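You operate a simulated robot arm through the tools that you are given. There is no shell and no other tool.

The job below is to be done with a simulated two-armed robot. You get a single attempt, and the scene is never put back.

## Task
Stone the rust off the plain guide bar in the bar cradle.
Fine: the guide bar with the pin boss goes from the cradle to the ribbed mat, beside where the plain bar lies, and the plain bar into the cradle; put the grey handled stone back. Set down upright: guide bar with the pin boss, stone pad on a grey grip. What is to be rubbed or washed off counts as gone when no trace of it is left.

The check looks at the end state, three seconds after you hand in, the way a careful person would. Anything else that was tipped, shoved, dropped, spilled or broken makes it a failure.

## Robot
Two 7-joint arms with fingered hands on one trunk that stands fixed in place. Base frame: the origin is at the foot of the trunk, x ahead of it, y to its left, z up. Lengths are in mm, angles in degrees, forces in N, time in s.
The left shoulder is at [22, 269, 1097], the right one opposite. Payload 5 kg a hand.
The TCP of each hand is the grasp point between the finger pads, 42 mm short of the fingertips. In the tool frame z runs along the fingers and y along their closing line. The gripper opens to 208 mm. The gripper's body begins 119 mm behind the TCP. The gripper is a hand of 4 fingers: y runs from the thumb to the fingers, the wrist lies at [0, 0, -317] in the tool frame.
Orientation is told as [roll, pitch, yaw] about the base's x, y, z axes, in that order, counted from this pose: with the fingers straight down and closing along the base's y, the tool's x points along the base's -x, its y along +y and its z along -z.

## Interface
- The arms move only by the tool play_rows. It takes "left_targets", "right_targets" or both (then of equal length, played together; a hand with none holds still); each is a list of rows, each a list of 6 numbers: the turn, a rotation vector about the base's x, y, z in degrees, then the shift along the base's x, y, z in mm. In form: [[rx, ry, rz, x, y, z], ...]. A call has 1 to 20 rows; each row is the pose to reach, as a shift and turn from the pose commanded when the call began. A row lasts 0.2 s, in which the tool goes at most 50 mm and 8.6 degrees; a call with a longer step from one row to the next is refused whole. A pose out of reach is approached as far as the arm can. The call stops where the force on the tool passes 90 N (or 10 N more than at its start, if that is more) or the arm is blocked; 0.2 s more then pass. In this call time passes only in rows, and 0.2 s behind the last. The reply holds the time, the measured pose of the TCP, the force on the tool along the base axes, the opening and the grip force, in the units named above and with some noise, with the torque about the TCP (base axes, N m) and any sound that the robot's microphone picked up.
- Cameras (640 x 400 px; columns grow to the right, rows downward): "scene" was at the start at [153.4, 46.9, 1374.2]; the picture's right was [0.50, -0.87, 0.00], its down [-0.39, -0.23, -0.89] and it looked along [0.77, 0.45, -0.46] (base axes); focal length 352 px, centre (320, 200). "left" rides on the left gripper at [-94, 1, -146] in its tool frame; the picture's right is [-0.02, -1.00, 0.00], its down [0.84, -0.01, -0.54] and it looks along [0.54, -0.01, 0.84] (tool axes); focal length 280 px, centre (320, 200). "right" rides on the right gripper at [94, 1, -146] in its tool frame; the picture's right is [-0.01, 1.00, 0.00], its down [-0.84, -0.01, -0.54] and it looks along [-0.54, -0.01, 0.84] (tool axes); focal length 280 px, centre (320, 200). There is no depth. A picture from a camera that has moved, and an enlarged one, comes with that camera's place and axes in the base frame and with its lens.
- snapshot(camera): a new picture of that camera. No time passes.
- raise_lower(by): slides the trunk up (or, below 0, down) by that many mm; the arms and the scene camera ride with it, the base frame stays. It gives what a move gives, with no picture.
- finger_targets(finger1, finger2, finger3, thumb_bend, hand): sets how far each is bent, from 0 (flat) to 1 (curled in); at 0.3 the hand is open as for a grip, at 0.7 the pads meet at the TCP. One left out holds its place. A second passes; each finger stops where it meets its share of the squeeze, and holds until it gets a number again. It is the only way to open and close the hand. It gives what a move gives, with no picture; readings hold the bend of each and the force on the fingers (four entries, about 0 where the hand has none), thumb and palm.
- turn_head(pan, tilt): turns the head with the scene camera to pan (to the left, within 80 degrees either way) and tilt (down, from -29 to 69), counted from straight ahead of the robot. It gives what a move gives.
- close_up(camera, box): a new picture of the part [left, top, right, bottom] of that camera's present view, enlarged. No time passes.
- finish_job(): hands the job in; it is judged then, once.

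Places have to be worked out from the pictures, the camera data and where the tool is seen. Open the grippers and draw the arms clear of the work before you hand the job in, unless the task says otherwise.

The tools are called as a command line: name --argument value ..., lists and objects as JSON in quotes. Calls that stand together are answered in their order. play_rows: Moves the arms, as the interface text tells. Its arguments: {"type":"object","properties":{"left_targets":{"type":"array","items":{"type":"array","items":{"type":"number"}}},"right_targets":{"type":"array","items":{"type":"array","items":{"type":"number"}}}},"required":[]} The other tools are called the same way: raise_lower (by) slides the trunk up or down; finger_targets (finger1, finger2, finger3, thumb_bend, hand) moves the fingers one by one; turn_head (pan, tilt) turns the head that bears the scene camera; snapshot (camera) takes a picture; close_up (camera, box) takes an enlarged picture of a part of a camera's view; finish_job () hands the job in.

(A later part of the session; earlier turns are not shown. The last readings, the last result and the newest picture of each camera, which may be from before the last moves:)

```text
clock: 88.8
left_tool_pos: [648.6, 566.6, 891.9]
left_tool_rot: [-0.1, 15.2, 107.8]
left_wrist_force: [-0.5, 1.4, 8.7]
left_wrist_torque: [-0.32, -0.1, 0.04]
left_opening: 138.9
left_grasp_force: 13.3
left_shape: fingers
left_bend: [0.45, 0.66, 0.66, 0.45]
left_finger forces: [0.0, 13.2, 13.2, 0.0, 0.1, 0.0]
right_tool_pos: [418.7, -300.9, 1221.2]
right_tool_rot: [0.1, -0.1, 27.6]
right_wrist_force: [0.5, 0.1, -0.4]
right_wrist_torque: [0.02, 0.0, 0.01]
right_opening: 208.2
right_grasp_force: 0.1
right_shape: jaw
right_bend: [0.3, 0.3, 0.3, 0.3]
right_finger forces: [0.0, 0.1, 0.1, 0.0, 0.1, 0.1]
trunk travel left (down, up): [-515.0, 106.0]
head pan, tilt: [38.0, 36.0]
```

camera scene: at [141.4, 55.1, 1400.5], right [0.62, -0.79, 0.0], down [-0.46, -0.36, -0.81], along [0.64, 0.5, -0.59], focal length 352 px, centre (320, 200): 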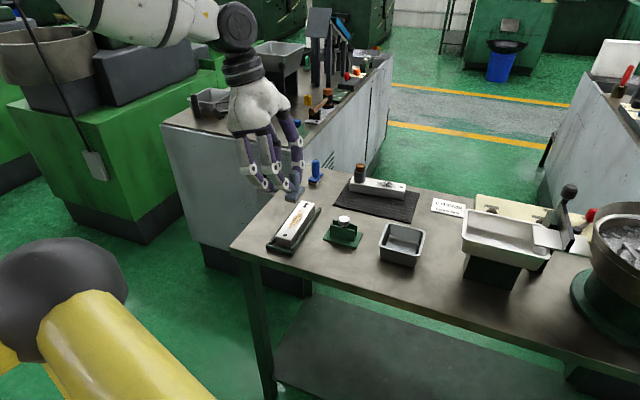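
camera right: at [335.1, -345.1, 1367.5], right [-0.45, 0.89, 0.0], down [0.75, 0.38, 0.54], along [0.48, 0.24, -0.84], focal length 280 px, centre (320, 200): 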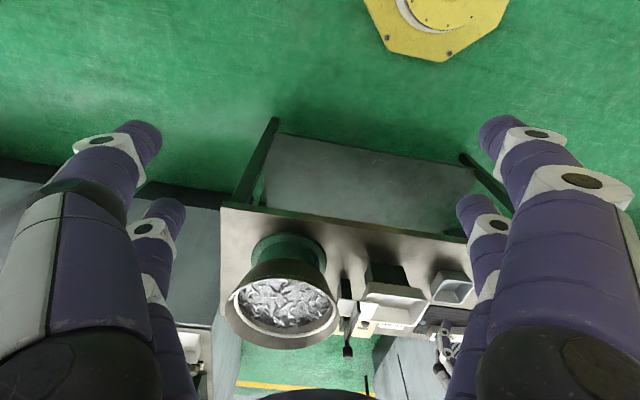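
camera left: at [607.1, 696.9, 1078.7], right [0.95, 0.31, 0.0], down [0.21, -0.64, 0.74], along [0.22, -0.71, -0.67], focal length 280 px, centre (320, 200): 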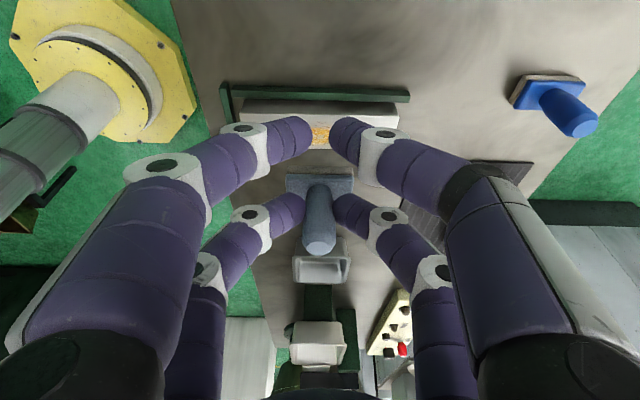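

Contact with about 10 N. I start with a short to-and-fro stroke along the bar (17.2°) and check that the bar stays put and the rust responds.

play_rows --left_targets '[[0, 0, 0, -9.5, -3.0, 0.3], [0, 0, 0, -19, -5.9, 0.3], [0, 0, 0, -9.5, -3.0, 0.3], [0, 0, 0, 0, 0, 0.3], [0, 0, 0, 9.5, 3.0, 0.3], [0, 0, 0, 19, 5.9, 0.3], [0, 0, 0, 9.5, 3.0, 0.3], [0, 0, 0, 0, 0, 0.3]]'

close_up --camera "left" --box '[200, 70, 440, 270]'

close_up --camera "scene" --box '[240, 160, 340, 260]'

```text
clock: 90.6
left_tool_pos: [649.9, 566.9, 891.0]
left_tool_rot: [-0.3, 15.1, 107.9]
left_wrist_force: [1.2, 0.8, 5.8]
left_wrist_torque: [-0.2, -0.09, 0.07]
left_opening: 139.1
left_grasp_force: 12.6
left_shape: fingers
left_bend: [0.45, 0.66, 0.66, 0.45]
left_finger forces: [0.1, 11.2, 13.2, 0.0, 0.0, 0.0]
right_tool_pos: [420.8, -302.5, 1220.4]
right_tool_rot: [0.0, 0.0, 27.7]
right_wrist_force: [-0.2, -1.2, 0.3]
right_wrist_torque: [0.03, -0.05, -0.02]
right_opening: 207.8
right_grasp_force: 0.1
right_shape: jaw
right_bend: [0.3, 0.3, 0.3, 0.3]
right_finger forces: [0.0, 0.0, 0.0, 0.0, 0.0, 0.0]
trunk travel left (down, up): [-515.0, 106.0]
head pan, tilt: [38.0, 36.0]
```

```text
2.00 times, centred on (320, 170) of left
camera zoom: at [608.9, 688.5, 1008.5], right [0.95, 0.32, 0.0], down [0.22, -0.64, 0.74], along [0.23, -0.7, -0.67], focal length 561 px, centre (320, 260)
```

zoom: 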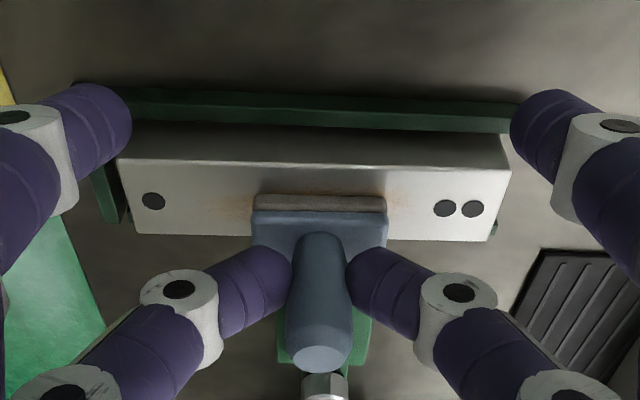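

```text
4.00 times, centred on (290, 210) of scene
camera zoom: at [140.8, 54.5, 1400.6], right [0.62, -0.79, 0.0], down [-0.46, -0.36, -0.81], along [0.64, 0.5, -0.59], focal length 1407 px, centre (440, 160)
```

zoom: 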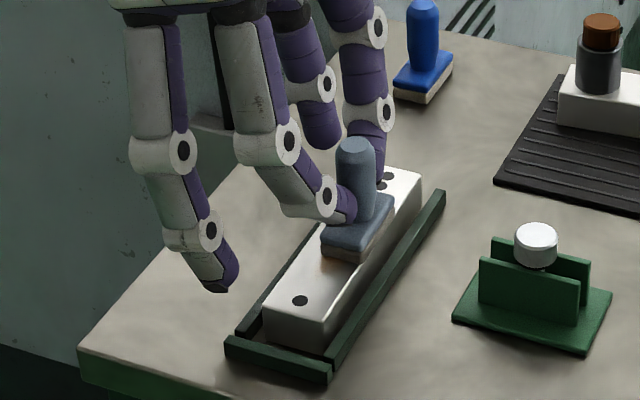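

Very effective: only faint traces remain at both ends of the patch, and the bar stayed put. Now longer strokes of ±36 mm in the same lane.

play_rows --left_targets '[[0, 0, 0, -11.5, -3.55, 0], [0, 0, 0, -22.9, -7.1, 0], [0, 0, 0, -34.4, -10.6, 0], [0, 0, 0, -22.9, -7.1, 0], [0, 0, 0, -11.5, -3.55, 0], [0, 0, 0, 0, 0, 0], [0, 0, 0, 11.5, 3.55, 0], [0, 0, 0, 22.9, 7.1, 0], [0, 0, 0, 34.4, 10.6, 0], [0, 0, 0, 22.9, 7.1, 0], [0, 0, 0, 11.5, 3.55, 0], [0, 0, 0, 0, 0, 0], [0, 0, 0, -11.5, -3.55, 0], [0, 0, 0, -22.9, -7.1, 0], [0, 0, 0, -34.4, -10.6, 0], [0, 0, 0, -22.9, -7.1, 0], [0, 0, 0, -11.5, -3.55, 0], [0, 0, 0, 0, 0, 0]]'

close_up --camera "left" --box '[200, 70, 440, 270]'

close_up --camera "scene" --box '[240, 160, 340, 260]'

```text
clock: 94.4
left_tool_pos: [649.6, 565.6, 891.1]
left_tool_rot: [-0.1, 15.2, 107.8]
left_wrist_force: [-1.5, 0.0, 4.0]
left_wrist_torque: [-0.21, -0.04, -0.01]
left_opening: 139.2
left_grasp_force: 12.7
left_shape: fingers
left_bend: [0.45, 0.66, 0.66, 0.45]
left_finger forces: [0.0, 12.4, 11.9, 0.0, 0.1, 0.0]
right_tool_pos: [420.2, -302.9, 1219.9]
right_tool_rot: [-0.1, 0.0, 27.5]
right_wrist_force: [0.6, 0.2, -0.5]
right_wrist_torque: [-0.02, -0.02, 0.0]
right_opening: 207.8
right_grasp_force: 0.1
right_shape: jaw
right_bend: [0.3, 0.3, 0.3, 0.3]
right_finger forces: [0.0, 0.0, 0.0, 0.0, 0.0, 0.1]
trunk travel left (down, up): [-515.0, 106.0]
head pan, tilt: [38.0, 36.0]
```

```text
2.00 times, centred on (320, 170) of left
camera zoom: at [607.8, 688.2, 1008.3], right [0.95, 0.32, 0.0], down [0.22, -0.64, 0.74], along [0.23, -0.7, -0.67], focal length 561 px, centre (320, 260)
```

zoom: 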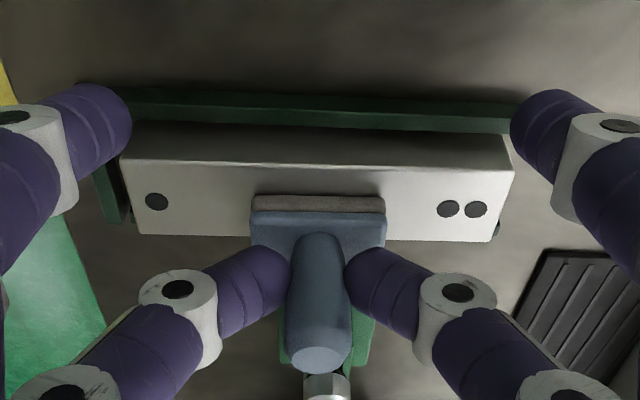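

```text
4.00 times, centred on (290, 210) of scene
camera zoom: at [140.8, 54.6, 1400.6], right [0.62, -0.79, 0.0], down [-0.46, -0.36, -0.81], along [0.64, 0.5, -0.59], focal length 1407 px, centre (440, 160)
```

zoom: 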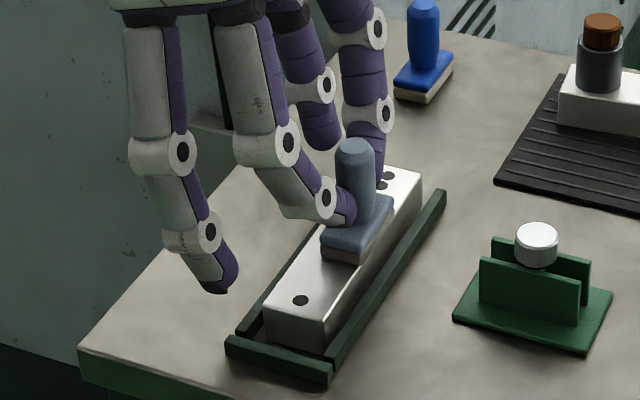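

The visible surface is already clean; I run two more lanes to cover the whole width — first 4 mm farther right.

play_rows --left_targets '[[0, 0, 0, 1.2, -3.8, -0.2], [0, 0, 0, -11.2, -7.65, -0.2], [0, 0, 0, -23.6, -11.5, -0.2], [0, 0, 0, -37, -15.6, -0.2], [0, 0, 0, -23.6, -11.5, -0.2], [0, 0, 0, -11.2, -7.65, -0.2], [0, 0, 0, 1.2, -3.8, -0.2], [0, 0, 0, 13.6, 0.05, -0.2], [0, 0, 0, 26, 3.9, -0.2], [0, 0, 0, 39.4, 8.0, -0.2], [0, 0, 0, 26, 3.9, -0.2], [0, 0, 0, 13.6, 0.05, -0.2], [0, 0, 0, 1.2, -3.8, -0.2], [0, 0, 0, -11.2, -7.65, -0.2], [0, 0, 0, -23.6, -11.5, -0.2], [0, 0, 0, -37, -15.6, -0.2], [0, 0, 0, -23.6, -11.5, -0.2], [0, 0, 0, -11.2, -7.65, -0.2], [0, 0, 0, 0, 0, -0.2]]'

play_rows --left_targets '[[0, 0, 0, -1.5, 4.8, 0], [0, 0, 0, -13.9, 0.95, 0], [0, 0, 0, -26.3, -2.9, 0], [0, 0, 0, -39.7, -7.0, 0], [0, 0, 0, -26.3, -2.9, 0], [0, 0, 0, -13.9, 0.95, 0], [0, 0, 0, -1.5, 4.8, 0], [0, 0, 0, 10.9, 8.65, 0], [0, 0, 0, 23.3, 12.5, 0], [0, 0, 0, 36.7, 16.6, 0], [0, 0, 0, 23.3, 12.5, 0], [0, 0, 0, 10.9, 8.65, 0], [0, 0, 0, -1.5, 4.8, 0], [0, 0, 0, -13.9, 0.95, 0], [0, 0, 0, -26.3, -2.9, 0], [0, 0, 0, -39.7, -7.0, 0], [0, 0, 0, -26.3, -2.9, 0], [0, 0, 0, -13.9, 0.95, 0], [0, 0, 0, 0, 0, 0]]'

close_up --camera "left" --box '[200, 70, 440, 270]'

```text
clock: 98.4
left_tool_pos: [648.1, 567.6, 890.8]
left_tool_rot: [-0.1, 15.2, 107.8]
left_wrist_force: [0.6, -0.5, 3.3]
left_wrist_torque: [-0.1, -0.1, 0.05]
left_opening: 139.3
left_grasp_force: 11.5
left_shape: fingers
left_bend: [0.45, 0.66, 0.66, 0.45]
left_finger forces: [0.1, 11.1, 11.9, 0.0, 0.0, 0.1]
right_tool_pos: [418.2, -302.3, 1222.0]
right_tool_rot: [0.1, -0.2, 27.7]
right_wrist_force: [-0.6, -0.6, -0.5]
right_wrist_torque: [0.01, -0.05, 0.01]
right_opening: 208.2
right_grasp_force: 0.1
right_shape: jaw
right_bend: [0.3, 0.3, 0.3, 0.3]
right_finger forces: [0.0, 0.1, 0.0, 0.0, 0.0, 0.0]
trunk travel left (down, up): [-515.0, 106.0]
head pan, tilt: [38.0, 36.0]
```

```text
clock: 102.4
left_tool_pos: [648.1, 565.5, 891.6]
left_tool_rot: [-0.1, 15.1, 107.8]
left_wrist_force: [0.2, -0.1, -0.2]
left_wrist_torque: [0.04, -0.05, 0.01]
left_opening: 139.4
left_grasp_force: 11.8
left_shape: fingers
left_bend: [0.45, 0.66, 0.66, 0.45]
left_finger forces: [0.0, 11.0, 11.2, 0.0, 0.1, 0.0]
right_tool_pos: [421.2, -302.4, 1221.0]
right_tool_rot: [0.0, -0.1, 27.6]
right_wrist_force: [-0.2, -0.3, 0.0]
right_wrist_torque: [0.05, -0.02, -0.02]
right_opening: 207.8
right_grasp_force: 0.2
right_shape: jaw
right_bend: [0.3, 0.3, 0.3, 0.3]
right_finger forces: [0.2, 0.0, 0.0, 0.1, 0.0, 0.0]
trunk travel left (down, up): [-515.0, 106.0]
head pan, tilt: [38.0, 36.0]
```

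```text
2.00 times, centred on (320, 170) of left
camera zoom: at [607.2, 688.0, 1008.5], right [0.95, 0.32, 0.0], down [0.22, -0.64, 0.74], along [0.23, -0.7, -0.67], focal length 561 px, centre (320, 260)
```

zoom: 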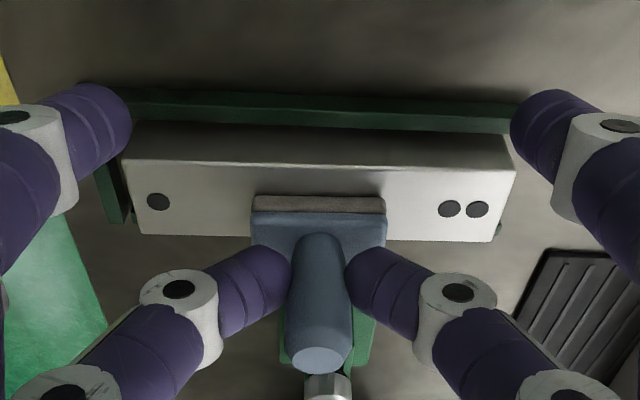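

The pad now presses only lightly. I lift the stone and move it aside a little to inspect the whole surface.

play_rows --left_targets '[[0, 0, 0, 0, 0, 10], [0, 0, 0, 0, 0, 30], [0, 0, 0, 0, 0, 60], [0, 0, 0, -6, 20, 75], [0, 0, 0, -6, 20, 75]]'

close_up --camera "left" --box '[210, 60, 430, 180]'

close_up --camera "left" --box '[270, 90, 370, 150]'

close_up --camera "scene" --box '[260, 190, 330, 250]'

```text
clock: 103.6
left_tool_pos: [641.0, 584.3, 966.1]
left_tool_rot: [-0.2, 15.1, 107.8]
left_wrist_force: [-0.2, -0.8, -1.7]
left_wrist_torque: [0.1, 0.03, -0.01]
left_opening: 139.3
left_grasp_force: 11.4
left_shape: fingers
left_bend: [0.45, 0.66, 0.66, 0.45]
left_finger forces: [0.0, 10.9, 11.0, 0.0, 0.0, 0.0]
right_tool_pos: [418.9, -302.8, 1220.5]
right_tool_rot: [-0.1, -0.1, 27.4]
right_wrist_force: [1.7, -0.7, -0.1]
right_wrist_torque: [0.08, -0.06, 0.02]
right_opening: 207.9
right_grasp_force: 0.1
right_shape: jaw
right_bend: [0.3, 0.3, 0.3, 0.3]
right_finger forces: [0.1, 0.1, 0.1, 0.0, 0.0, 0.0]
trunk travel left (down, up): [-515.0, 106.0]
head pan, tilt: [38.0, 36.0]
```

```text
2.91 times, centred on (320, 120) of left
camera zoom: at [601.7, 706.7, 1083.9], right [0.95, 0.32, 0.0], down [0.22, -0.64, 0.74], along [0.23, -0.7, -0.67], focal length 816 px, centre (320, 433)
```

zoom: 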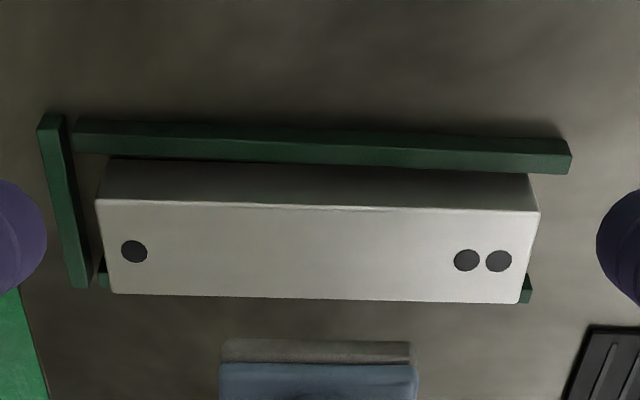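

```text
6.40 times, centred on (320, 120) of left
camera zoom: at [601.7, 706.7, 1083.9], right [0.95, 0.32, 0.0], down [0.22, -0.64, 0.74], along [0.23, -0.7, -0.67], focal length 1794 px, centre (320, 712)
```

zoom: 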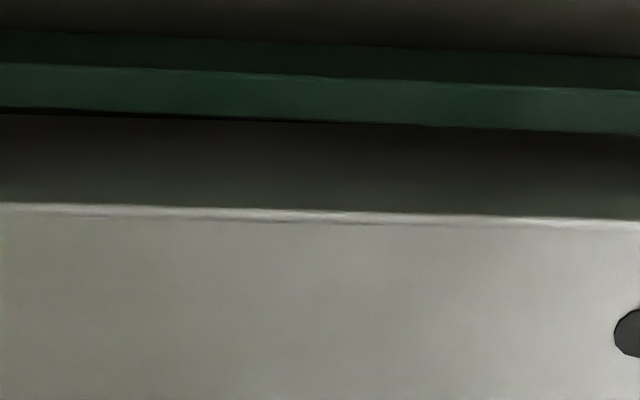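

```text
6.67 times, centred on (295, 220) of scene
camera zoom: at [141.0, 54.1, 1400.6], right [0.62, -0.79, 0.0], down [-0.46, -0.36, -0.81], along [0.64, 0.5, -0.59], focal length 2345 px, centre (487, 67)
```

zoom: 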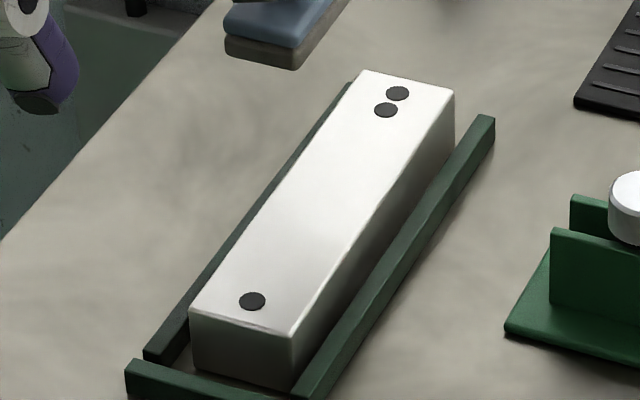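

The bar looks clean. I zoom on the whole top face once more to be sure no faint trace remains.

close_up --camera "left" --box '[240, 120, 320, 170]'

close_up --camera "left" --box '[320, 120, 400, 170]'

close_up --camera "scene" --box '[284, 200, 324, 240]'

```text
8.00 times, centred on (280, 145) of left
camera zoom: at [601.7, 706.7, 1083.9], right [0.95, 0.32, 0.0], down [0.22, -0.64, 0.74], along [0.23, -0.7, -0.67], focal length 2243 px, centre (640, 640)
```

zoom: 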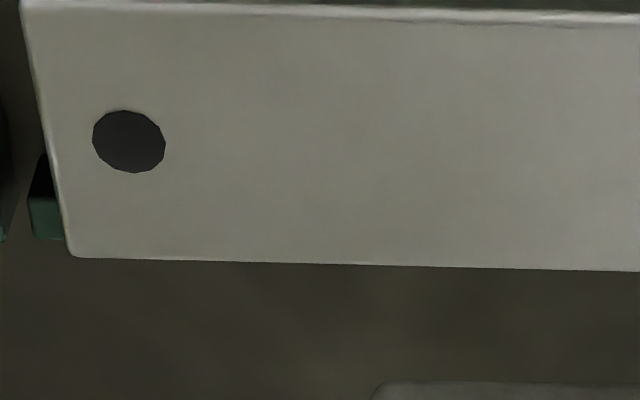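

```text
8.00 times, centred on (360, 145) of left
camera zoom: at [601.7, 706.7, 1083.9], right [0.95, 0.32, 0.0], down [0.22, -0.64, 0.74], along [0.23, -0.7, -0.67], focal length 2243 px, centre (0, 640)
```

zoom: 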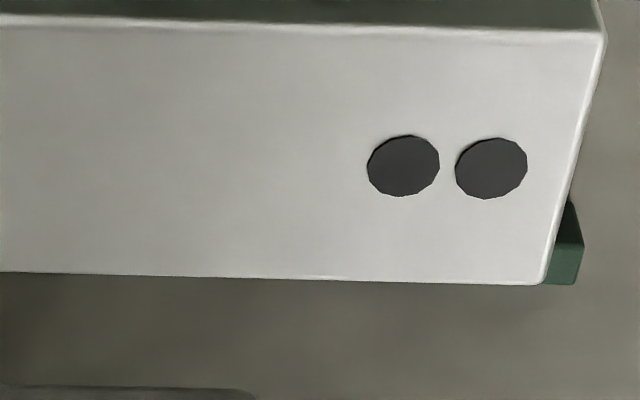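

```text
10.00 times, centred on (304, 220) of scene
camera zoom: at [141.0, 54.1, 1400.6], right [0.62, -0.79, 0.0], down [-0.46, -0.36, -0.81], along [0.64, 0.5, -0.59], focal length 3518 px, centre (480, 0)
```

zoom: 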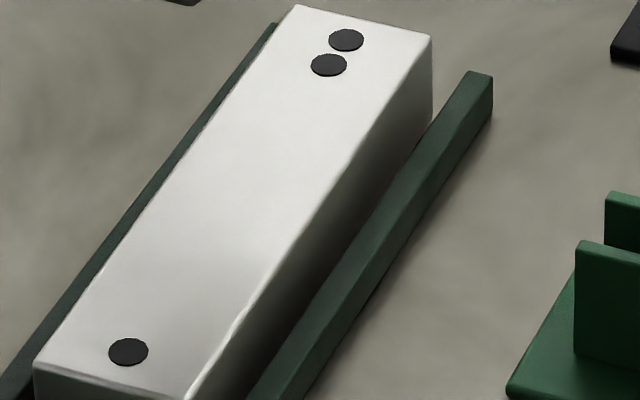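

No trace is visible. For certainty I make one more full pass over the patch with a slightly firmer press, then lift again.

play_rows --left_targets '[[0, 0, 0, 6, -20, -20], [0, 0, 0, 6, -20, -50], [0, 0, 0, 6, -20, -70], [0, 0, 0, 6, -20, -76.2], [0, 0, 0, -6.4, -23.85, -76.2], [0, 0, 0, -18.8, -27.7, -76.2], [0, 0, 0, -32.2, -31.8, -76.2], [0, 0, 0, -18.8, -27.7, -76.2], [0, 0, 0, -6.4, -23.85, -76.2], [0, 0, 0, 6, -20, -76.2], [0, 0, 0, 18.4, -16.15, -76.2], [0, 0, 0, 30.8, -12.3, -76.2], [0, 0, 0, 44.2, -8.2, -76.2], [0, 0, 0, 30.8, -12.3, -76.2], [0, 0, 0, 18.4, -16.15, -76.2], [0, 0, 0, 6, -20, -76.2]]'

play_rows --left_targets '[[0, 0, 0, 0, 0, 10], [0, 0, 0, 0, 0, 30], [0, 0, 0, 0, 0, 60], [0, 0, 0, 0, 0, 76.2]]'

close_up --camera "left" --box '[210, 60, 430, 260]'

close_up --camera "scene" --box '[240, 150, 340, 250]'

```text
clock: 107.0
left_tool_pos: [646.4, 566.8, 890.9]
left_tool_rot: [0.0, 15.2, 107.9]
left_wrist_force: [-1.4, 0.0, 7.9]
left_wrist_torque: [-0.31, -0.02, -0.03]
left_opening: 139.2
left_grasp_force: 12.0
left_shape: fingers
left_bend: [0.45, 0.66, 0.66, 0.45]
left_finger forces: [0.0, 12.7, 11.7, 0.0, 0.0, 0.0]
right_tool_pos: [419.4, -302.3, 1221.1]
right_tool_rot: [-0.1, 0.0, 27.5]
right_wrist_force: [-0.2, -0.2, 0.1]
right_wrist_torque: [-0.04, 0.02, 0.02]
right_opening: 207.9
right_grasp_force: 0.1
right_shape: jaw
right_bend: [0.3, 0.3, 0.3, 0.3]
right_finger forces: [0.1, 0.0, 0.0, 0.1, 0.0, 0.0]
trunk travel left (down, up): [-515.0, 106.0]
head pan, tilt: [38.0, 36.0]
```

```text
clock: 108.0
left_tool_pos: [647.5, 566.3, 967.9]
left_tool_rot: [0.1, 15.2, 107.8]
left_wrist_force: [-0.6, 0.0, -0.4]
left_wrist_torque: [0.04, 0.01, 0.01]
left_opening: 139.2
left_grasp_force: 10.7
left_shape: fingers
left_bend: [0.45, 0.66, 0.66, 0.45]
left_finger forces: [0.0, 10.3, 10.6, 0.0, 0.0, 0.0]
right_tool_pos: [419.6, -303.0, 1220.9]
right_tool_rot: [0.0, 0.0, 27.7]
right_wrist_force: [1.0, -0.2, 0.2]
right_wrist_torque: [0.02, -0.02, 0.0]
right_opening: 207.9
right_grasp_force: 0.1
right_shape: jaw
right_bend: [0.3, 0.3, 0.3, 0.3]
right_finger forces: [0.1, 0.0, 0.0, 0.0, 0.1, 0.1]
trunk travel left (down, up): [-515.0, 106.0]
head pan, tilt: [38.0, 36.0]
```

```text
2.00 times, centred on (320, 160) of left
camera zoom: at [607.1, 688.4, 1083.5], right [0.95, 0.32, 0.0], down [0.22, -0.64, 0.74], along [0.23, -0.7, -0.67], focal length 561 px, centre (320, 280)
```

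zoom: 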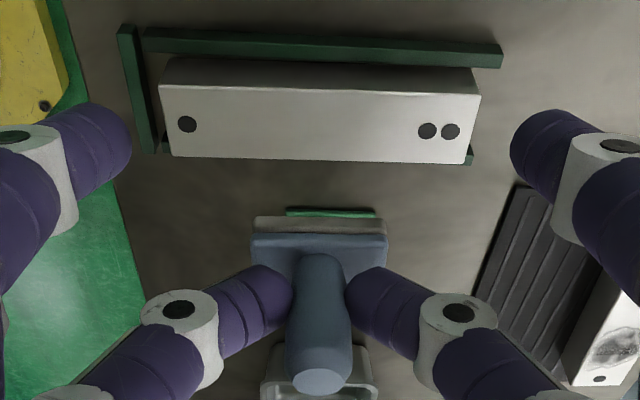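

```text
4.00 times, centred on (290, 200) of scene
camera zoom: at [141.1, 54.9, 1400.5], right [0.62, -0.79, 0.0], down [-0.46, -0.36, -0.81], along [0.64, 0.5, -0.59], focal length 1407 px, centre (440, 200)
```

zoom: 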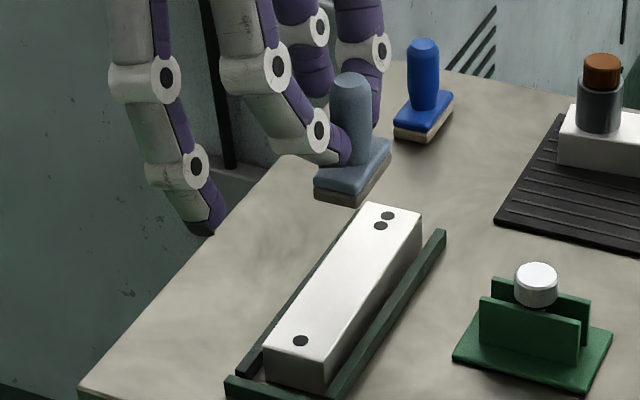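

The bar is clean and stayed in the cradle. I curl the spare pair back to 0.68 (dish clearance) and carry the stone back along the same way to above its old place.

finger_targets --hand "left" --finger1 0.68 --thumb_bend 0.68

play_rows --left_targets '[[0, 0, 0, 22, -30, 0], [0, 0, 0, 45, -60, 0], [0, 0, 0.8, 67, -90, 0], [0, 0, 1.6, 90, -121, 0], [0, 0, 2.3, 112, -151, 0], [0, 0, 2.3, 134, -181, 0], [0, 0, 2.3, 157, -211, 0], [0, 0, 2.3, 179, -241, 0], [0, 0, 2.3, 195, -262, 0], [0, 0, 2.3, 200.9, -270.3, 0]]'

turn_head --pan 20 --tilt 35

snapshot --camera "left"

close_up --camera "scene" --box '[260, 100, 400, 240]'

```text
clock: 109.0
left_tool_pos: [649.0, 566.4, 966.6]
left_tool_rot: [-0.1, 15.2, 107.9]
left_wrist_force: [0.1, -0.6, -1.1]
left_wrist_torque: [0.06, -0.01, -0.01]
left_opening: 20.8
left_grasp_force: 10.1
left_shape: fingers
left_bend: [0.68, 0.66, 0.66, 0.68]
left_finger forces: [0.0, 10.3, 10.5, 0.1, 0.1, 0.0]
right_tool_pos: [420.6, -300.9, 1221.0]
right_tool_rot: [0.0, 0.0, 27.6]
right_wrist_force: [0.4, -0.3, -0.5]
right_wrist_torque: [0.01, 0.0, 0.01]
right_opening: 207.9
right_grasp_force: 0.0
right_shape: jaw
right_bend: [0.3, 0.3, 0.3, 0.3]
right_finger forces: [0.0, 0.1, 0.0, 0.0, 0.0, 0.0]
trunk travel left (down, up): [-515.0, 106.0]
head pan, tilt: [38.0, 36.0]
```

```text
clock: 111.2
left_tool_pos: [848.9, 296.5, 964.9]
left_tool_rot: [-0.1, 15.2, 110.2]
left_wrist_force: [-0.2, 0.1, -1.2]
left_wrist_torque: [0.04, 0.02, 0.04]
left_opening: 20.6
left_grasp_force: 9.9
left_shape: fingers
left_bend: [0.68, 0.66, 0.66, 0.68]
left_finger forces: [0.0, 10.5, 10.5, 0.0, 0.0, 0.1]
right_tool_pos: [419.9, -302.0, 1221.2]
right_tool_rot: [0.0, 0.0, 27.7]
right_wrist_force: [-0.4, -0.2, 0.4]
right_wrist_torque: [0.01, 0.02, -0.01]
right_opening: 207.8
right_grasp_force: 0.0
right_shape: jaw
right_bend: [0.3, 0.3, 0.3, 0.3]
right_finger forces: [0.1, 0.1, 0.1, 0.0, 0.0, 0.0]
trunk travel left (down, up): [-515.0, 106.0]
head pan, tilt: [38.0, 36.0]
```

```text
clock: 112.0
left_tool_pos: [847.8, 296.1, 965.1]
left_tool_rot: [0.0, 15.2, 110.1]
left_wrist_force: [0.2, 0.1, -1.0]
left_wrist_torque: [0.04, 0.01, -0.01]
left_opening: 20.9
left_grasp_force: 10.1
left_shape: fingers
left_bend: [0.68, 0.66, 0.66, 0.68]
left_finger forces: [0.0, 10.4, 10.5, 0.0, 0.0, 0.0]
right_tool_pos: [419.3, -302.7, 1220.5]
right_tool_rot: [0.1, 0.0, 27.7]
right_wrist_force: [0.7, -0.4, -0.4]
right_wrist_torque: [0.03, -0.02, 0.02]
right_opening: 208.1
right_grasp_force: 0.0
right_shape: jaw
right_bend: [0.3, 0.3, 0.3, 0.3]
right_finger forces: [0.0, 0.1, 0.1, 0.0, 0.1, 0.0]
trunk travel left (down, up): [-515.0, 106.0]
head pan, tilt: [20.0, 35.0]
```

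```text
taken
camera left: at [801.8, 417.3, 1082.4], right [0.93, 0.36, 0.0], down [0.24, -0.63, 0.74], along [0.26, -0.69, -0.67], focal length 280 px, centre (320, 200)
```

left: 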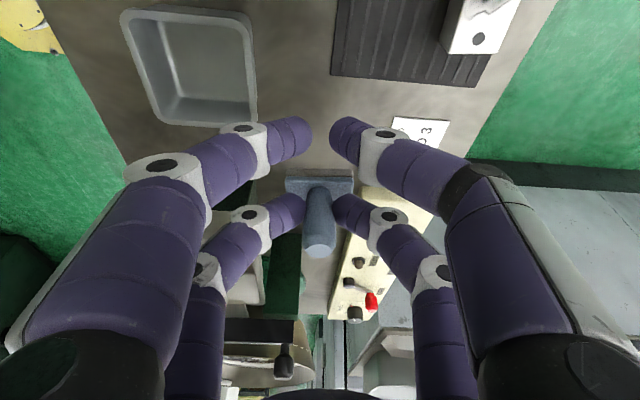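

```text
2.86 times, centred on (330, 170) of scene
camera zoom: at [155.0, 31.2, 1402.1], right [0.34, -0.94, 0.0], down [-0.54, -0.2, -0.82], along [0.77, 0.28, -0.57], focal length 1005 px, centre (291, 286)
```

zoom: 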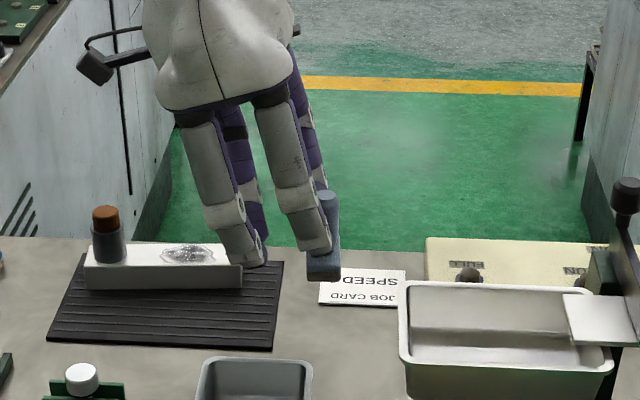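

The stone is back above its place. I lower to ≈10 mm above the bench, then check.

play_rows --left_targets '[[0, 0, 0, 0.8, 0.5, -30], [0, 0, 0, 0.8, 0.5, -60], [0, 0, 0, 0.8, 0.5, -80], [0, 0, 0, 0.8, 0.5, -92]]'

snapshot --camera "left"

close_up --camera "scene" --box '[290, 160, 390, 240]'

```text
clock: 113.0
left_tool_pos: [849.4, 298.0, 872.8]
left_tool_rot: [0.0, 15.1, 110.1]
left_wrist_force: [0.0, 0.1, -1.4]
left_wrist_torque: [0.01, 0.03, -0.01]
left_opening: 20.7
left_grasp_force: 10.1
left_shape: fingers
left_bend: [0.68, 0.66, 0.66, 0.68]
left_finger forces: [0.0, 10.4, 10.5, 0.0, 0.1, 0.0]
right_tool_pos: [419.7, -301.4, 1220.2]
right_tool_rot: [0.0, 0.0, 27.6]
right_wrist_force: [1.6, -0.4, 0.1]
right_wrist_torque: [-0.01, 0.03, 0.01]
right_opening: 207.8
right_grasp_force: 0.1
right_shape: jaw
right_bend: [0.3, 0.3, 0.3, 0.3]
right_finger forces: [0.0, 0.1, 0.1, 0.0, 0.0, 0.0]
trunk travel left (down, up): [-515.0, 106.0]
head pan, tilt: [20.0, 35.0]
```

```text
taken
camera left: at [803.6, 418.2, 989.6], right [0.93, 0.36, 0.0], down [0.24, -0.63, 0.74], along [0.26, -0.69, -0.67], focal length 280 px, centre (320, 200)
```

left: 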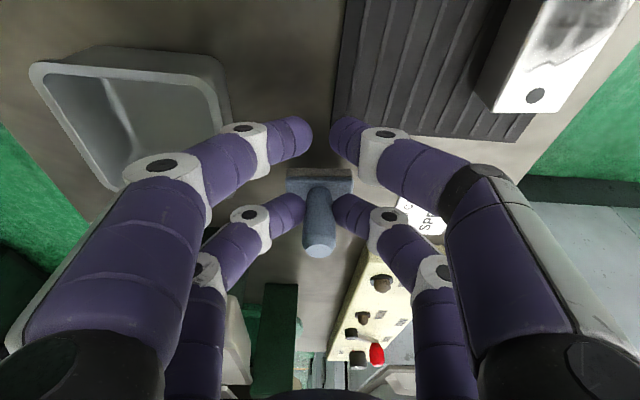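

```text
5.00 times, centred on (340, 200) of scene
camera zoom: at [155.2, 31.2, 1402.0], right [0.34, -0.94, 0.0], down [-0.54, -0.2, -0.82], along [0.77, 0.28, -0.57], focal length 1759 px, centre (220, 200)
```

zoom: 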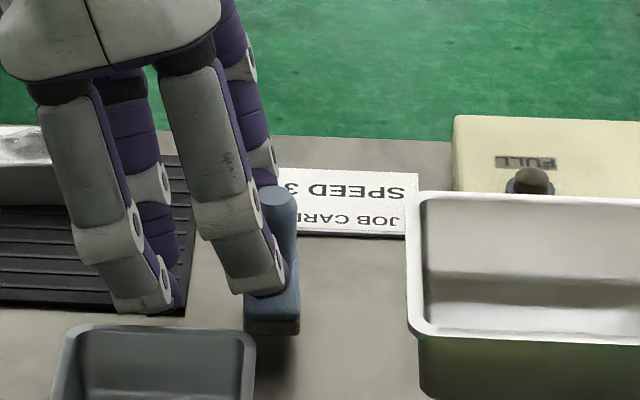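

The stone hangs upright ≈8–10 mm above its old spot. I lower in small steps until it touches.

play_rows --left_targets '[[0, 0, 0, 0, -0.5, -3], [0, 0, 0, 0, -0.5, -6]]'

play_rows --left_targets '[[0, 0, 0, 0, 0, -1.5]]'

play_rows --left_targets '[[0, 0, 0, 0, 0, -1.5]]'

```text
clock: 113.6
left_tool_pos: [851.1, 296.9, 867.2]
left_tool_rot: [0.0, 15.2, 110.2]
left_wrist_force: [-0.2, 0.2, -0.8]
left_wrist_torque: [0.02, -0.03, 0.0]
left_opening: 20.4
left_grasp_force: 10.3
left_shape: fingers
left_bend: [0.68, 0.66, 0.66, 0.68]
left_finger forces: [0.0, 10.4, 10.4, 0.0, 0.0, 0.0]
right_tool_pos: [420.1, -301.8, 1220.6]
right_tool_rot: [0.0, -0.1, 27.6]
right_wrist_force: [-0.4, -0.3, 0.3]
right_wrist_torque: [-0.01, -0.02, 0.01]
right_opening: 208.0
right_grasp_force: 0.0
right_shape: jaw
right_bend: [0.3, 0.3, 0.3, 0.3]
right_finger forces: [0.0, 0.0, 0.0, 0.0, 0.0, 0.0]
trunk travel left (down, up): [-515.0, 106.0]
head pan, tilt: [20.0, 35.0]
```

```text
clock: 114.0
left_tool_pos: [849.0, 297.2, 865.3]
left_tool_rot: [-0.1, 15.2, 110.0]
left_wrist_force: [0.1, 0.3, -1.0]
left_wrist_torque: [0.06, 0.03, -0.03]
left_opening: 20.2
left_grasp_force: 10.0
left_shape: fingers
left_bend: [0.68, 0.66, 0.66, 0.68]
left_finger forces: [0.1, 10.4, 10.4, 0.0, 0.1, 0.0]
right_tool_pos: [419.0, -301.6, 1220.6]
right_tool_rot: [-0.1, -0.1, 27.5]
right_wrist_force: [-0.8, 0.4, 0.5]
right_wrist_torque: [0.04, 0.02, -0.01]
right_opening: 207.8
right_grasp_force: 0.0
right_shape: jaw
right_bend: [0.3, 0.3, 0.3, 0.3]
right_finger forces: [0.0, 0.0, 0.1, 0.1, 0.0, 0.0]
trunk travel left (down, up): [-515.0, 106.0]
head pan, tilt: [20.0, 35.0]
```

```text
clock: 114.4
left_tool_pos: [849.6, 296.9, 864.5]
left_tool_rot: [0.0, 15.2, 110.1]
left_wrist_force: [-0.3, -0.9, -0.7]
left_wrist_torque: [0.07, 0.03, 0.0]
left_opening: 20.9
left_grasp_force: 10.0
left_shape: fingers
left_bend: [0.68, 0.66, 0.66, 0.68]
left_finger forces: [0.1, 10.4, 10.3, 0.1, 0.1, 0.0]
right_tool_pos: [420.1, -301.6, 1221.3]
right_tool_rot: [0.0, 0.0, 27.7]
right_wrist_force: [-0.1, -0.1, 0.1]
right_wrist_torque: [0.02, 0.0, 0.0]
right_opening: 208.1
right_grasp_force: 0.0
right_shape: jaw
right_bend: [0.3, 0.3, 0.3, 0.3]
right_finger forces: [0.0, 0.1, 0.0, 0.0, 0.1, 0.1]
trunk travel left (down, up): [-515.0, 106.0]
head pan, tilt: [20.0, 35.0]
```

Not touching yet (stone sits ≈1–2 mm higher in the grip than at pick-up). Two more small steps.

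play_rows --left_targets '[[0, 0, 0, 0, 0, -1.2]]'

play_rows --left_targets '[[0, 0, 0, 0, 0, -1.0]]'

```text
clock: 114.8
left_tool_pos: [849.3, 297.4, 864.8]
left_tool_rot: [-0.1, 15.3, 110.1]
left_wrist_force: [0.1, 0.9, -1.8]
left_wrist_torque: [0.04, 0.0, -0.02]
left_opening: 20.9
left_grasp_force: 10.6
left_shape: fingers
left_bend: [0.68, 0.66, 0.66, 0.68]
left_finger forces: [0.0, 10.4, 10.4, 0.1, 0.1, 0.0]
right_tool_pos: [420.2, -301.8, 1220.6]
right_tool_rot: [0.0, 0.0, 27.6]
right_wrist_force: [-0.1, 0.3, 0.8]
right_wrist_torque: [0.0, 0.01, -0.04]
right_opening: 207.7
right_grasp_force: 0.0
right_shape: jaw
right_bend: [0.3, 0.3, 0.3, 0.3]
right_finger forces: [0.0, 0.0, 0.1, 0.0, 0.1, 0.0]
trunk travel left (down, up): [-515.0, 106.0]
head pan, tilt: [20.0, 35.0]
```

```text
clock: 115.2
left_tool_pos: [852.0, 296.8, 864.2]
left_tool_rot: [-0.1, 15.2, 110.1]
left_wrist_force: [0.4, 0.3, -0.2]
left_wrist_torque: [0.03, 0.02, 0.0]
left_opening: 20.7
left_grasp_force: 10.8
left_shape: fingers
left_bend: [0.68, 0.66, 0.66, 0.68]
left_finger forces: [0.0, 10.3, 10.4, 0.0, 0.0, 0.0]
right_tool_pos: [418.8, -301.9, 1220.5]
right_tool_rot: [0.0, 0.0, 27.6]
right_wrist_force: [0.2, -0.2, 1.2]
right_wrist_torque: [0.02, 0.02, 0.01]
right_opening: 207.8
right_grasp_force: 0.1
right_shape: jaw
right_bend: [0.3, 0.3, 0.3, 0.3]
right_finger forces: [0.0, 0.0, 0.0, 0.0, 0.1, 0.0]
trunk travel left (down, up): [-515.0, 106.0]
head pan, tilt: [20.0, 35.0]
```

Still free; I continue with 1 mm steps, watching the finger forces rise on contact.

play_rows --left_targets '[[0, 0, 0, 0, 0, -1.0]]'

play_rows --left_targets '[[0, 0, 0, 0, 0, -0.8]]'

close_up --camera "scene" --box '[310, 185, 370, 235]'

```text
clock: 115.6
left_tool_pos: [850.0, 296.3, 862.8]
left_tool_rot: [-0.1, 15.2, 110.1]
left_wrist_force: [0.3, 0.9, -0.6]
left_wrist_torque: [0.02, 0.02, 0.03]
left_opening: 20.9
left_grasp_force: 10.3
left_shape: fingers
left_bend: [0.68, 0.66, 0.66, 0.68]
left_finger forces: [0.0, 10.4, 10.4, 0.1, 0.1, 0.0]
right_tool_pos: [419.8, -300.6, 1220.2]
right_tool_rot: [0.1, 0.0, 27.6]
right_wrist_force: [0.1, 0.4, -0.3]
right_wrist_torque: [0.01, 0.01, 0.0]
right_opening: 208.0
right_grasp_force: 0.1
right_shape: jaw
right_bend: [0.3, 0.3, 0.3, 0.3]
right_finger forces: [0.1, 0.0, 0.1, 0.0, 0.0, 0.0]
trunk travel left (down, up): [-515.0, 106.0]
head pan, tilt: [20.0, 35.0]
```

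```text
clock: 116.0
left_tool_pos: [849.4, 296.6, 860.8]
left_tool_rot: [-0.1, 15.2, 110.1]
left_wrist_force: [0.8, -0.5, -1.4]
left_wrist_torque: [0.03, -0.01, 0.02]
left_opening: 20.6
left_grasp_force: 10.5
left_shape: fingers
left_bend: [0.68, 0.66, 0.66, 0.68]
left_finger forces: [0.0, 10.4, 10.4, 0.0, 0.0, 0.1]
right_tool_pos: [419.7, -301.6, 1219.6]
right_tool_rot: [0.0, 0.0, 27.6]
right_wrist_force: [0.0, 0.0, -0.5]
right_wrist_torque: [-0.01, 0.0, 0.0]
right_opening: 208.0
right_grasp_force: 0.1
right_shape: jaw
right_bend: [0.3, 0.3, 0.3, 0.3]
right_finger forces: [0.0, 0.0, 0.0, 0.0, 0.0, 0.1]
trunk travel left (down, up): [-515.0, 106.0]
head pan, tilt: [20.0, 35.0]
```

```text
8.00 times, centred on (340, 210) of scene
camera zoom: at [155.0, 31.2, 1402.1], right [0.34, -0.94, 0.0], down [-0.54, -0.2, -0.82], along [0.77, 0.28, -0.57], focal length 2814 px, centre (160, 120)
```

zoom: 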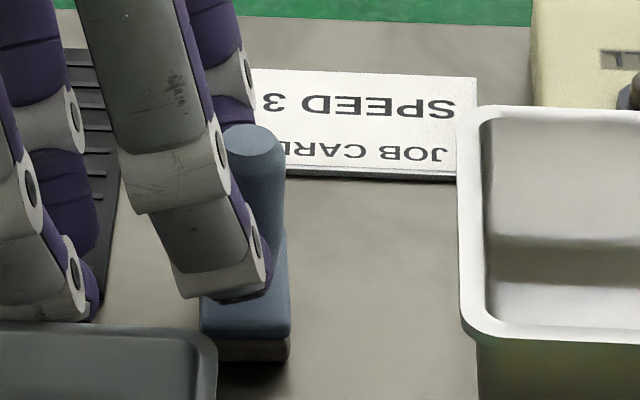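

The image suggests the pad is still about 1–1.5 mm above the bench. I go on in 0.8 mm steps.

play_rows --left_targets '[[0, 0, 0, 0, 0, -0.8]]'

play_rows --left_targets '[[0, 0, 0, 0, 0, -0.8]]'

```text
clock: 116.4
left_tool_pos: [850.6, 297.2, 860.4]
left_tool_rot: [-0.1, 15.2, 110.1]
left_wrist_force: [-0.1, 0.0, 2.0]
left_wrist_torque: [-0.04, -0.02, 0.0]
left_opening: 20.8
left_grasp_force: 10.9
left_shape: fingers
left_bend: [0.68, 0.66, 0.66, 0.68]
left_finger forces: [0.0, 10.5, 11.0, 0.0, 0.0, 0.1]
right_tool_pos: [420.0, -301.9, 1221.3]
right_tool_rot: [0.0, 0.1, 27.6]
right_wrist_force: [0.1, 0.2, -0.1]
right_wrist_torque: [-0.02, -0.05, -0.02]
right_opening: 207.7
right_grasp_force: 0.1
right_shape: jaw
right_bend: [0.3, 0.3, 0.3, 0.3]
right_finger forces: [0.1, 0.0, 0.0, 0.0, 0.0, 0.1]
trunk travel left (down, up): [-515.0, 106.0]
head pan, tilt: [20.0, 35.0]
```

```text
clock: 116.8
left_tool_pos: [851.3, 297.0, 859.2]
left_tool_rot: [-0.1, 15.2, 110.0]
left_wrist_force: [0.1, 1.2, 5.8]
left_wrist_torque: [-0.16, -0.08, 0.03]
left_opening: 20.7
left_grasp_force: 10.6
left_shape: fingers
left_bend: [0.68, 0.66, 0.66, 0.68]
left_finger forces: [0.0, 11.1, 11.2, 0.0, 0.0, 0.0]
right_tool_pos: [418.8, -303.4, 1221.2]
right_tool_rot: [-0.1, 0.0, 27.7]
right_wrist_force: [0.0, -0.1, -0.5]
right_wrist_torque: [0.01, 0.0, 0.02]
right_opening: 207.7
right_grasp_force: 0.2
right_shape: jaw
right_bend: [0.3, 0.3, 0.3, 0.3]
right_finger forces: [0.1, 0.0, 0.0, 0.0, 0.0, 0.0]
trunk travel left (down, up): [-515.0, 106.0]
head pan, tilt: [20.0, 35.0]
```

The stone stands on the bench with a light press. I raise the hand 0.8 mm to ease the load and open fingers 2 and 3 evenly.

play_rows --left_targets '[[0, 0, 0, 0, 0, 0.8]]'

finger_targets --hand "left" --finger2 0.62 --finger3 0.62

snapshot --camera "left"

close_up --camera "scene" --box '[310, 185, 370, 235]'

```text
clock: 117.2
left_tool_pos: [850.2, 297.8, 860.9]
left_tool_rot: [-0.1, 15.2, 110.1]
left_wrist_force: [0.2, -0.3, 4.9]
left_wrist_torque: [-0.18, -0.08, 0.03]
left_opening: 20.6
left_grasp_force: 11.1
left_shape: fingers
left_bend: [0.68, 0.66, 0.66, 0.68]
left_finger forces: [0.1, 11.2, 11.0, 0.0, 0.0, 0.1]
right_tool_pos: [419.6, -301.2, 1220.9]
right_tool_rot: [0.0, -0.1, 27.5]
right_wrist_force: [0.3, 0.0, -0.6]
right_wrist_torque: [-0.02, -0.01, -0.01]
right_opening: 207.7
right_grasp_force: 0.0
right_shape: jaw
right_bend: [0.3, 0.3, 0.3, 0.3]
right_finger forces: [0.1, 0.0, 0.0, 0.0, 0.0, 0.0]
trunk travel left (down, up): [-515.0, 106.0]
head pan, tilt: [20.0, 35.0]
```

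```text
clock: 118.2
left_tool_pos: [849.3, 297.9, 860.0]
left_tool_rot: [0.0, 15.3, 110.1]
left_wrist_force: [0.2, -0.2, 0.3]
left_wrist_torque: [-0.01, -0.02, 0.03]
left_opening: 20.6
left_grasp_force: 0.1
left_shape: fingers
left_bend: [0.68, 0.62, 0.62, 0.68]
left_finger forces: [0.0, 0.1, 0.0, 0.0, 0.1, 0.0]
right_tool_pos: [419.7, -301.2, 1220.0]
right_tool_rot: [-0.1, 0.0, 27.6]
right_wrist_force: [0.2, 0.8, -0.2]
right_wrist_torque: [0.0, 0.04, 0.03]
right_opening: 207.7
right_grasp_force: 0.1
right_shape: jaw
right_bend: [0.3, 0.3, 0.3, 0.3]
right_finger forces: [0.0, 0.0, 0.1, 0.1, 0.0, 0.0]
trunk travel left (down, up): [-515.0, 106.0]
head pan, tilt: [20.0, 35.0]
```

```text
taken
camera left: at [804.5, 417.8, 977.1], right [0.93, 0.36, 0.0], down [0.24, -0.63, 0.74], along [0.26, -0.69, -0.67], focal length 280 px, centre (320, 200)
```

left: 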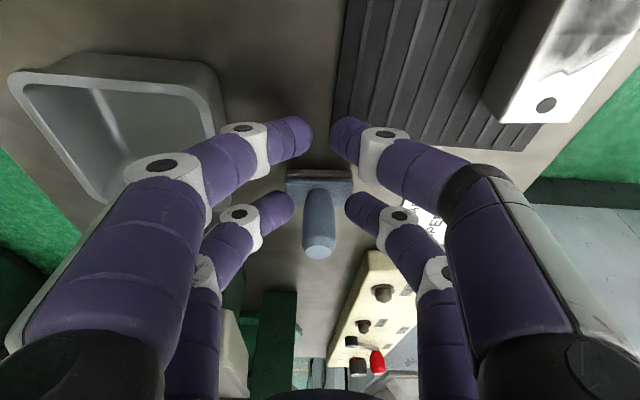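

```text
8.00 times, centred on (340, 210) of scene
camera zoom: at [155.0, 31.1, 1402.1], right [0.34, -0.94, 0.0], down [-0.54, -0.2, -0.82], along [0.77, 0.28, -0.57], focal length 2814 px, centre (160, 120)
```

zoom: 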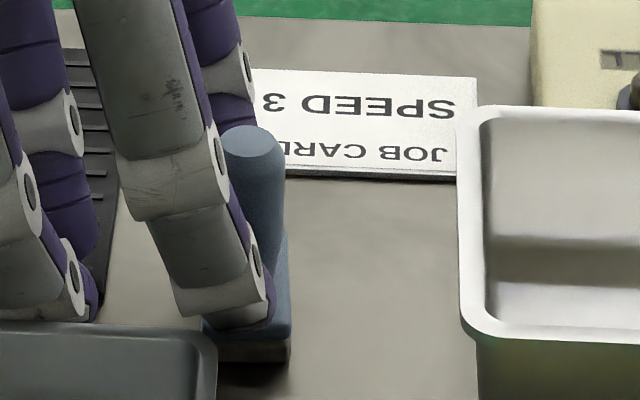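

The stone is free and upright. I open that pair a little more and withdraw straight up.

finger_targets --hand "left" --finger2 0.59 --finger3 0.59

play_rows --left_targets '[[0, 0, 0, 0, 0, 5], [0, 0, 0, 0, 0, 15], [0, 0, 0, 0, 0, 35], [0, 0, 0, 0, 0, 65], [0, 0, 0, 0, 0, 100]]'

snapshot --camera "left"

close_up --camera "scene" --box '[290, 160, 400, 240]'

```text
clock: 119.2
left_tool_pos: [851.1, 295.8, 860.1]
left_tool_rot: [-0.1, 15.2, 110.1]
left_wrist_force: [0.5, 0.2, -0.3]
left_wrist_torque: [0.02, 0.01, -0.03]
left_opening: 20.8
left_grasp_force: 0.1
left_shape: fingers
left_bend: [0.68, 0.59, 0.59, 0.68]
left_finger forces: [0.0, 0.0, 0.0, 0.1, 0.0, 0.0]
right_tool_pos: [419.3, -302.5, 1221.0]
right_tool_rot: [0.0, -0.1, 27.6]
right_wrist_force: [-0.3, 0.0, -0.9]
right_wrist_torque: [0.02, 0.02, 0.04]
right_opening: 208.0
right_grasp_force: 0.0
right_shape: jaw
right_bend: [0.3, 0.3, 0.3, 0.3]
right_finger forces: [0.0, 0.0, 0.0, 0.0, 0.1, 0.1]
trunk travel left (down, up): [-515.0, 106.0]
head pan, tilt: [20.0, 35.0]
```

```text
clock: 120.4
left_tool_pos: [847.8, 298.0, 958.9]
left_tool_rot: [-0.1, 15.2, 110.0]
left_wrist_force: [-1.6, -0.9, -0.4]
left_wrist_torque: [0.03, -0.05, 0.03]
left_opening: 20.8
left_grasp_force: 0.0
left_shape: fingers
left_bend: [0.68, 0.59, 0.59, 0.68]
left_finger forces: [0.0, 0.1, 0.0, 0.0, 0.0, 0.0]
right_tool_pos: [418.7, -302.1, 1222.8]
right_tool_rot: [0.0, 0.0, 27.6]
right_wrist_force: [0.1, -1.0, 0.6]
right_wrist_torque: [0.03, -0.12, 0.01]
right_opening: 207.6
right_grasp_force: 0.0
right_shape: jaw
right_bend: [0.3, 0.3, 0.3, 0.3]
right_finger forces: [0.1, 0.0, 0.1, 0.0, 0.0, 0.0]
trunk travel left (down, up): [-515.0, 106.0]
head pan, tilt: [20.0, 35.0]
```

```text
taken
camera left: at [802.4, 418.2, 1076.3], right [0.93, 0.36, 0.0], down [0.24, -0.63, 0.74], along [0.26, -0.69, -0.67], focal length 280 px, centre (320, 200)
```

left: 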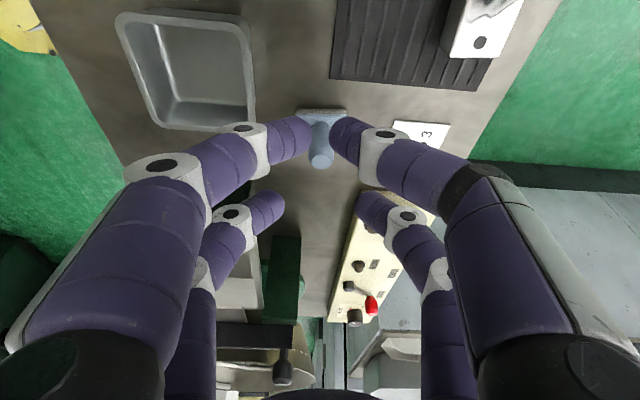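

```text
5.00 times, centred on (345, 200) of scene
camera zoom: at [154.2, 30.9, 1402.3], right [0.34, -0.94, 0.0], down [-0.54, -0.2, -0.82], along [0.77, 0.28, -0.57], focal length 1759 px, centre (195, 200)
```

zoom: 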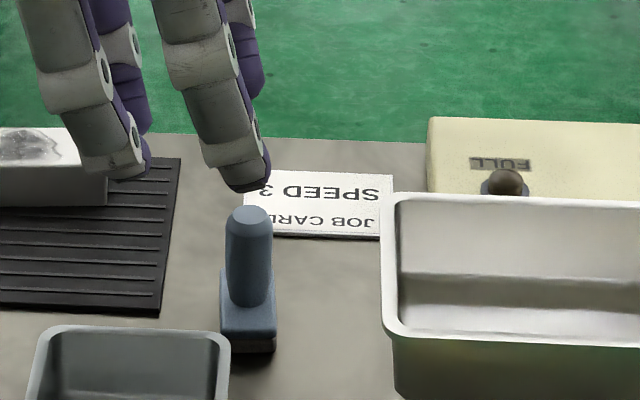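

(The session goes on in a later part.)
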